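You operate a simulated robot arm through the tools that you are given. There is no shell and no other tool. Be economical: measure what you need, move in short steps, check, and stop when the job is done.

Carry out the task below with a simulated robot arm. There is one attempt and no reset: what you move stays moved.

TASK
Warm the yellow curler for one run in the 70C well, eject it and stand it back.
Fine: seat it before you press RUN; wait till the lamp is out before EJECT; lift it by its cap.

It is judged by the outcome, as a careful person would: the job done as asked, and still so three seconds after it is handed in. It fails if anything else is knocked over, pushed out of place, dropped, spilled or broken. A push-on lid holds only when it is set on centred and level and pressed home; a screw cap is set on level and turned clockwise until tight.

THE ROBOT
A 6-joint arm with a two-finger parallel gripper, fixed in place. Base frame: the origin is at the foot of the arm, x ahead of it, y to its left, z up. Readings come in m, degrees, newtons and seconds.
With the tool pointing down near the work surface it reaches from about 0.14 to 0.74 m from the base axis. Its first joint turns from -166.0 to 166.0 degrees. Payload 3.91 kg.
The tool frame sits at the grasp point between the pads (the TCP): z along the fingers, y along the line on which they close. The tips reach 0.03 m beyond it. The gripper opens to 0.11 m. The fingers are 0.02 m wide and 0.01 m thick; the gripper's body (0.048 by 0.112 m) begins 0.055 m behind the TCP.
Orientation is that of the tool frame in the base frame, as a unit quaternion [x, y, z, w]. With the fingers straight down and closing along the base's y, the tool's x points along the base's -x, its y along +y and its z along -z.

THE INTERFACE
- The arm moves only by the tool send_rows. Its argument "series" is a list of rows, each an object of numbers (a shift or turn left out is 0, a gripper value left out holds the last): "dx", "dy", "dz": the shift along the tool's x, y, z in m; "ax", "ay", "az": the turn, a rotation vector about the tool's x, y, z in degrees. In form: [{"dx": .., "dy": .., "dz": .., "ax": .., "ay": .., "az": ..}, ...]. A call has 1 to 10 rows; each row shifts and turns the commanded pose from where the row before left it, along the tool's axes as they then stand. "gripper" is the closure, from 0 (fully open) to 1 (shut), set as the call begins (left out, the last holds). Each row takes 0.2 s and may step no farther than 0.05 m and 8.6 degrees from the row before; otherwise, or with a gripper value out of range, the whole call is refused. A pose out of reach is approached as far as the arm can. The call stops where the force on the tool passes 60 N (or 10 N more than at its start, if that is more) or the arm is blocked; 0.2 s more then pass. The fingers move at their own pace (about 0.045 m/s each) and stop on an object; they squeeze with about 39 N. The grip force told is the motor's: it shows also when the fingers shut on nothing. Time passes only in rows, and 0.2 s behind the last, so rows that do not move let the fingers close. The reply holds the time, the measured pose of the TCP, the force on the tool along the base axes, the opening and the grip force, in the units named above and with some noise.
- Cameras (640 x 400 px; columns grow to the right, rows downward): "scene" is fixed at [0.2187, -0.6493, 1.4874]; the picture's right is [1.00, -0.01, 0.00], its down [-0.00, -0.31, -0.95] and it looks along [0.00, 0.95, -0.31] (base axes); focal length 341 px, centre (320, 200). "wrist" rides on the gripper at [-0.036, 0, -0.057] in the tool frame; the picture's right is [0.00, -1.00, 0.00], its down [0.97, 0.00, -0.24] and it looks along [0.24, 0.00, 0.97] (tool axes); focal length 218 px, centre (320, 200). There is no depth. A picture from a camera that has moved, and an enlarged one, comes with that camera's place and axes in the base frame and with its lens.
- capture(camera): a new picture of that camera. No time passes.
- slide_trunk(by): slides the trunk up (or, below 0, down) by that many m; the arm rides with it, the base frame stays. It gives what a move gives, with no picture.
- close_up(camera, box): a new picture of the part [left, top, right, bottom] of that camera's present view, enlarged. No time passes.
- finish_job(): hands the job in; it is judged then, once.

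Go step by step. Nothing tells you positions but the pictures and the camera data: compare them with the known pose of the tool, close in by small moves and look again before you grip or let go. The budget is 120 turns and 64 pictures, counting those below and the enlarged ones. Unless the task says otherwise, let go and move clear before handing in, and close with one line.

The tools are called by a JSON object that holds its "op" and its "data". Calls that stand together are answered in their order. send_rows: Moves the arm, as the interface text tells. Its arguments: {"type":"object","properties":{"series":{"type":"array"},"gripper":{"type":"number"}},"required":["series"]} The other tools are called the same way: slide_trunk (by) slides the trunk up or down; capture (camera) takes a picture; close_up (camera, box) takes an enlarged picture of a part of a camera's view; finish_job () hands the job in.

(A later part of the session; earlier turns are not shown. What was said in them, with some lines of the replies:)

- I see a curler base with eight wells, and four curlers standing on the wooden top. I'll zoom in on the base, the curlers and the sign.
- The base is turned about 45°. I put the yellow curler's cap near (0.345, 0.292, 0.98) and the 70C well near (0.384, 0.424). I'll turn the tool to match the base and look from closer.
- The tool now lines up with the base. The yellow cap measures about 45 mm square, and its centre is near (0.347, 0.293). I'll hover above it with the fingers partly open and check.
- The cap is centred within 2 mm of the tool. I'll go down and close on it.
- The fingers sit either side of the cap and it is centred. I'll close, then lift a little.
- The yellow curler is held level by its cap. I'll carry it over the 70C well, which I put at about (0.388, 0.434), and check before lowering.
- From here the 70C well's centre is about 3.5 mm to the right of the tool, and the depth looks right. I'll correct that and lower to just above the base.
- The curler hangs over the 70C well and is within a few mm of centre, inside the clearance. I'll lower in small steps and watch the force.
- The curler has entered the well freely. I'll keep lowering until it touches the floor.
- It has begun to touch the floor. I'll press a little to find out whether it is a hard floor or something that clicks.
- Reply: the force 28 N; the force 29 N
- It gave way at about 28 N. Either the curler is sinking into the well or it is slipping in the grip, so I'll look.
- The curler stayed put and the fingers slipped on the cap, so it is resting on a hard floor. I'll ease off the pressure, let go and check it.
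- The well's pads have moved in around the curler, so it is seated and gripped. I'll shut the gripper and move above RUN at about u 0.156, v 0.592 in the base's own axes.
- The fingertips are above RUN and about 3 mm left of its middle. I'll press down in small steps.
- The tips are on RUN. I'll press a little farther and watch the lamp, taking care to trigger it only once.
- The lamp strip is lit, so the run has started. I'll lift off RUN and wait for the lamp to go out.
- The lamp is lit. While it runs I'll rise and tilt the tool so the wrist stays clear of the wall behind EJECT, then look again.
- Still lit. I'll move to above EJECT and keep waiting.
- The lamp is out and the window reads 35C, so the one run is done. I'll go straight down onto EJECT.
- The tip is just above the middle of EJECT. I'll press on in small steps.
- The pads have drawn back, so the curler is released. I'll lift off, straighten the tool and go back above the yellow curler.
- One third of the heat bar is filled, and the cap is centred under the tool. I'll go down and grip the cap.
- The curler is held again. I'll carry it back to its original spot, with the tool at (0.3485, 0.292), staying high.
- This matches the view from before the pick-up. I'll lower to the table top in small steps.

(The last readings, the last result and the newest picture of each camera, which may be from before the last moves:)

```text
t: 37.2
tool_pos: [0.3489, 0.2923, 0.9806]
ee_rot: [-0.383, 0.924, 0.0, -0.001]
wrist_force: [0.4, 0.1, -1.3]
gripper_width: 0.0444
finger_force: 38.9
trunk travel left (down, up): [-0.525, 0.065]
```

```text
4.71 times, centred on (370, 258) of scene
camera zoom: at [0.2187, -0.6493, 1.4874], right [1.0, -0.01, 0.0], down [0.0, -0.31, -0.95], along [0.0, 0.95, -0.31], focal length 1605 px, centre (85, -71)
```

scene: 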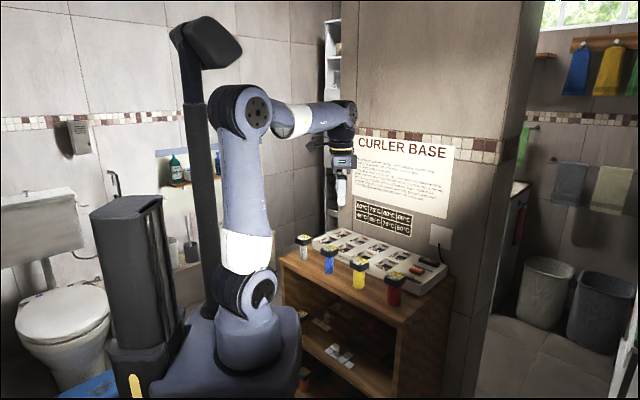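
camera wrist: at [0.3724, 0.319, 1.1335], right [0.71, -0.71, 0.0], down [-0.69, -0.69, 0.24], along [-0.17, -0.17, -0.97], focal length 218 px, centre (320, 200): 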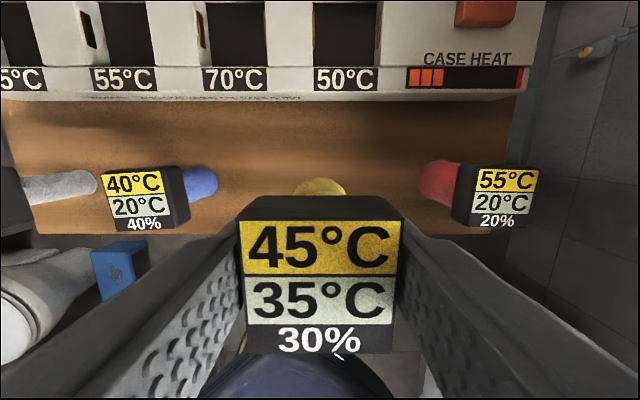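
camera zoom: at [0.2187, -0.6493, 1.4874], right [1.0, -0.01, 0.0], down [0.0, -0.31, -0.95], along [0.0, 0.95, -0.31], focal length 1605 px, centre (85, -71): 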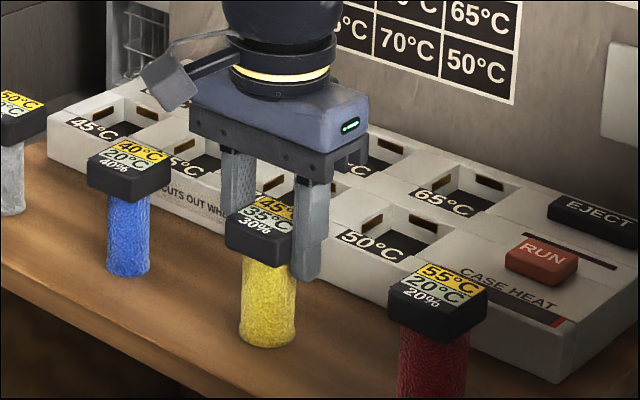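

It is about a millimetre or two above the table. I'll lower until the force shows contact.

{"op": "send_rows", "data": {"series": [{"dz": 0.001}, {}]}}

{"op": "send_rows", "data": {"series": [{"dz": 0.001}, {}]}}

```text
t: 37.8
tool_pos: [0.3482, 0.2923, 0.9809]
ee_rot: [-0.382, 0.924, 0.001, 0.0]
wrist_force: [0.5, 0.0, -0.7]
gripper_width: 0.0443
finger_force: 38.8
trunk travel left (down, up): [-0.525, 0.065]
```

```text
t: 38.4
tool_pos: [0.3484, 0.2922, 0.981]
ee_rot: [-0.384, 0.923, 0.0, 0.001]
wrist_force: [-0.1, -0.7, 8.9]
gripper_width: 0.0446
finger_force: 39.0
trunk travel left (down, up): [-0.525, 0.065]
```

It is standing on the table. I'll ease off, open the fingers and rise clear.

{"op": "send_rows", "data": {"series": [{"dz": -0.0007}, {}]}}

{"op": "send_rows", "data": {"series": [{}, {}, {}], "gripper": 0.25}}

{"op": "send_rows", "data": {"series": [{"dz": -0.03}, {"dz": -0.045}, {"dz": -0.045}, {"dz": -0.045}, {}, {}, {}]}}

{"op": "close_up", "data": {"camera": "scene", "box": [280, 215, 460, 320]}}

{"op": "capture", "data": {"camera": "wrist"}}

```text
t: 39.0
tool_pos: [0.3487, 0.2914, 0.9808]
ee_rot: [-0.383, 0.924, 0.0, 0.0]
wrist_force: [1.7, 1.8, 3.2]
gripper_width: 0.0446
finger_force: 38.5
trunk travel left (down, up): [-0.525, 0.065]
```

```text
t: 39.8
tool_pos: [0.3484, 0.2913, 0.9808]
ee_rot: [-0.382, 0.924, 0.0, 0.0]
wrist_force: [0.7, 0.1, -0.6]
gripper_width: 0.0826
finger_force: 0.1
trunk travel left (down, up): [-0.525, 0.065]
```

```text
t: 41.4
tool_pos: [0.3488, 0.2912, 1.1456]
ee_rot: [-0.383, 0.924, 0.0, 0.0]
wrist_force: [0.9, -0.1, 0.8]
gripper_width: 0.0828
finger_force: 0.0
trunk travel left (down, up): [-0.525, 0.065]
```

```text
3.56 times, centred on (370, 268) of scene
camera zoom: at [0.2187, -0.6493, 1.4874], right [1.0, -0.01, 0.0], down [0.0, -0.31, -0.95], along [0.0, 0.95, -0.31], focal length 1213 px, centre (142, -40)
```

zoom: 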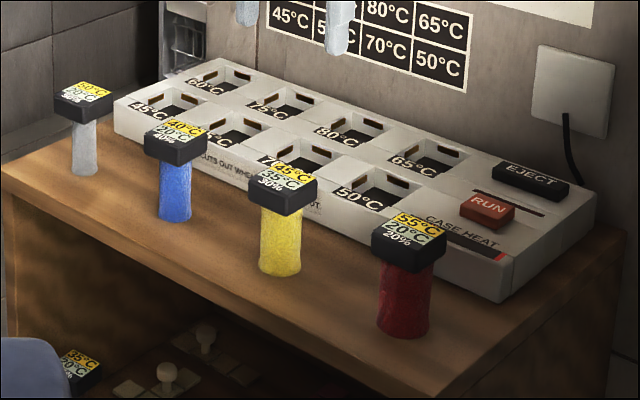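

```text
20 pictures are left
camera wrist: at [0.3729, 0.3187, 1.2022], right [0.71, -0.71, 0.0], down [-0.69, -0.69, 0.24], along [-0.17, -0.17, -0.97], focal length 218 px, centre (320, 200)
```

wrist: 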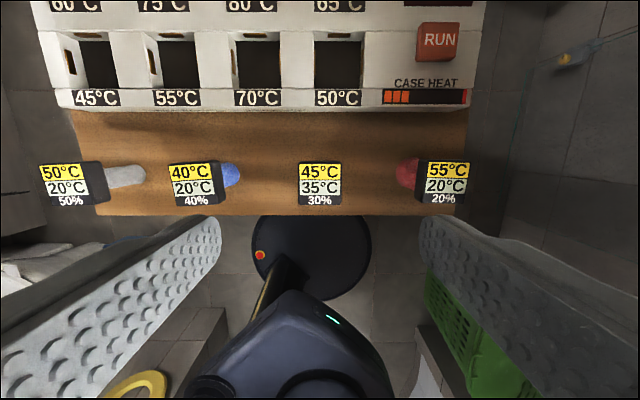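

The yellow curler stands upright at its original spot and reads 35C. Nothing else has moved and the gripper is clear, so I'm handing in.

{"op": "finish_job", "data": {}}

```text
The job is handed in.
```

The yellow curler had one run in the 70C well, going from 20C to 35C. I ejected it once the lamp was out, lifted it by its cap and stood it back at its original spot.
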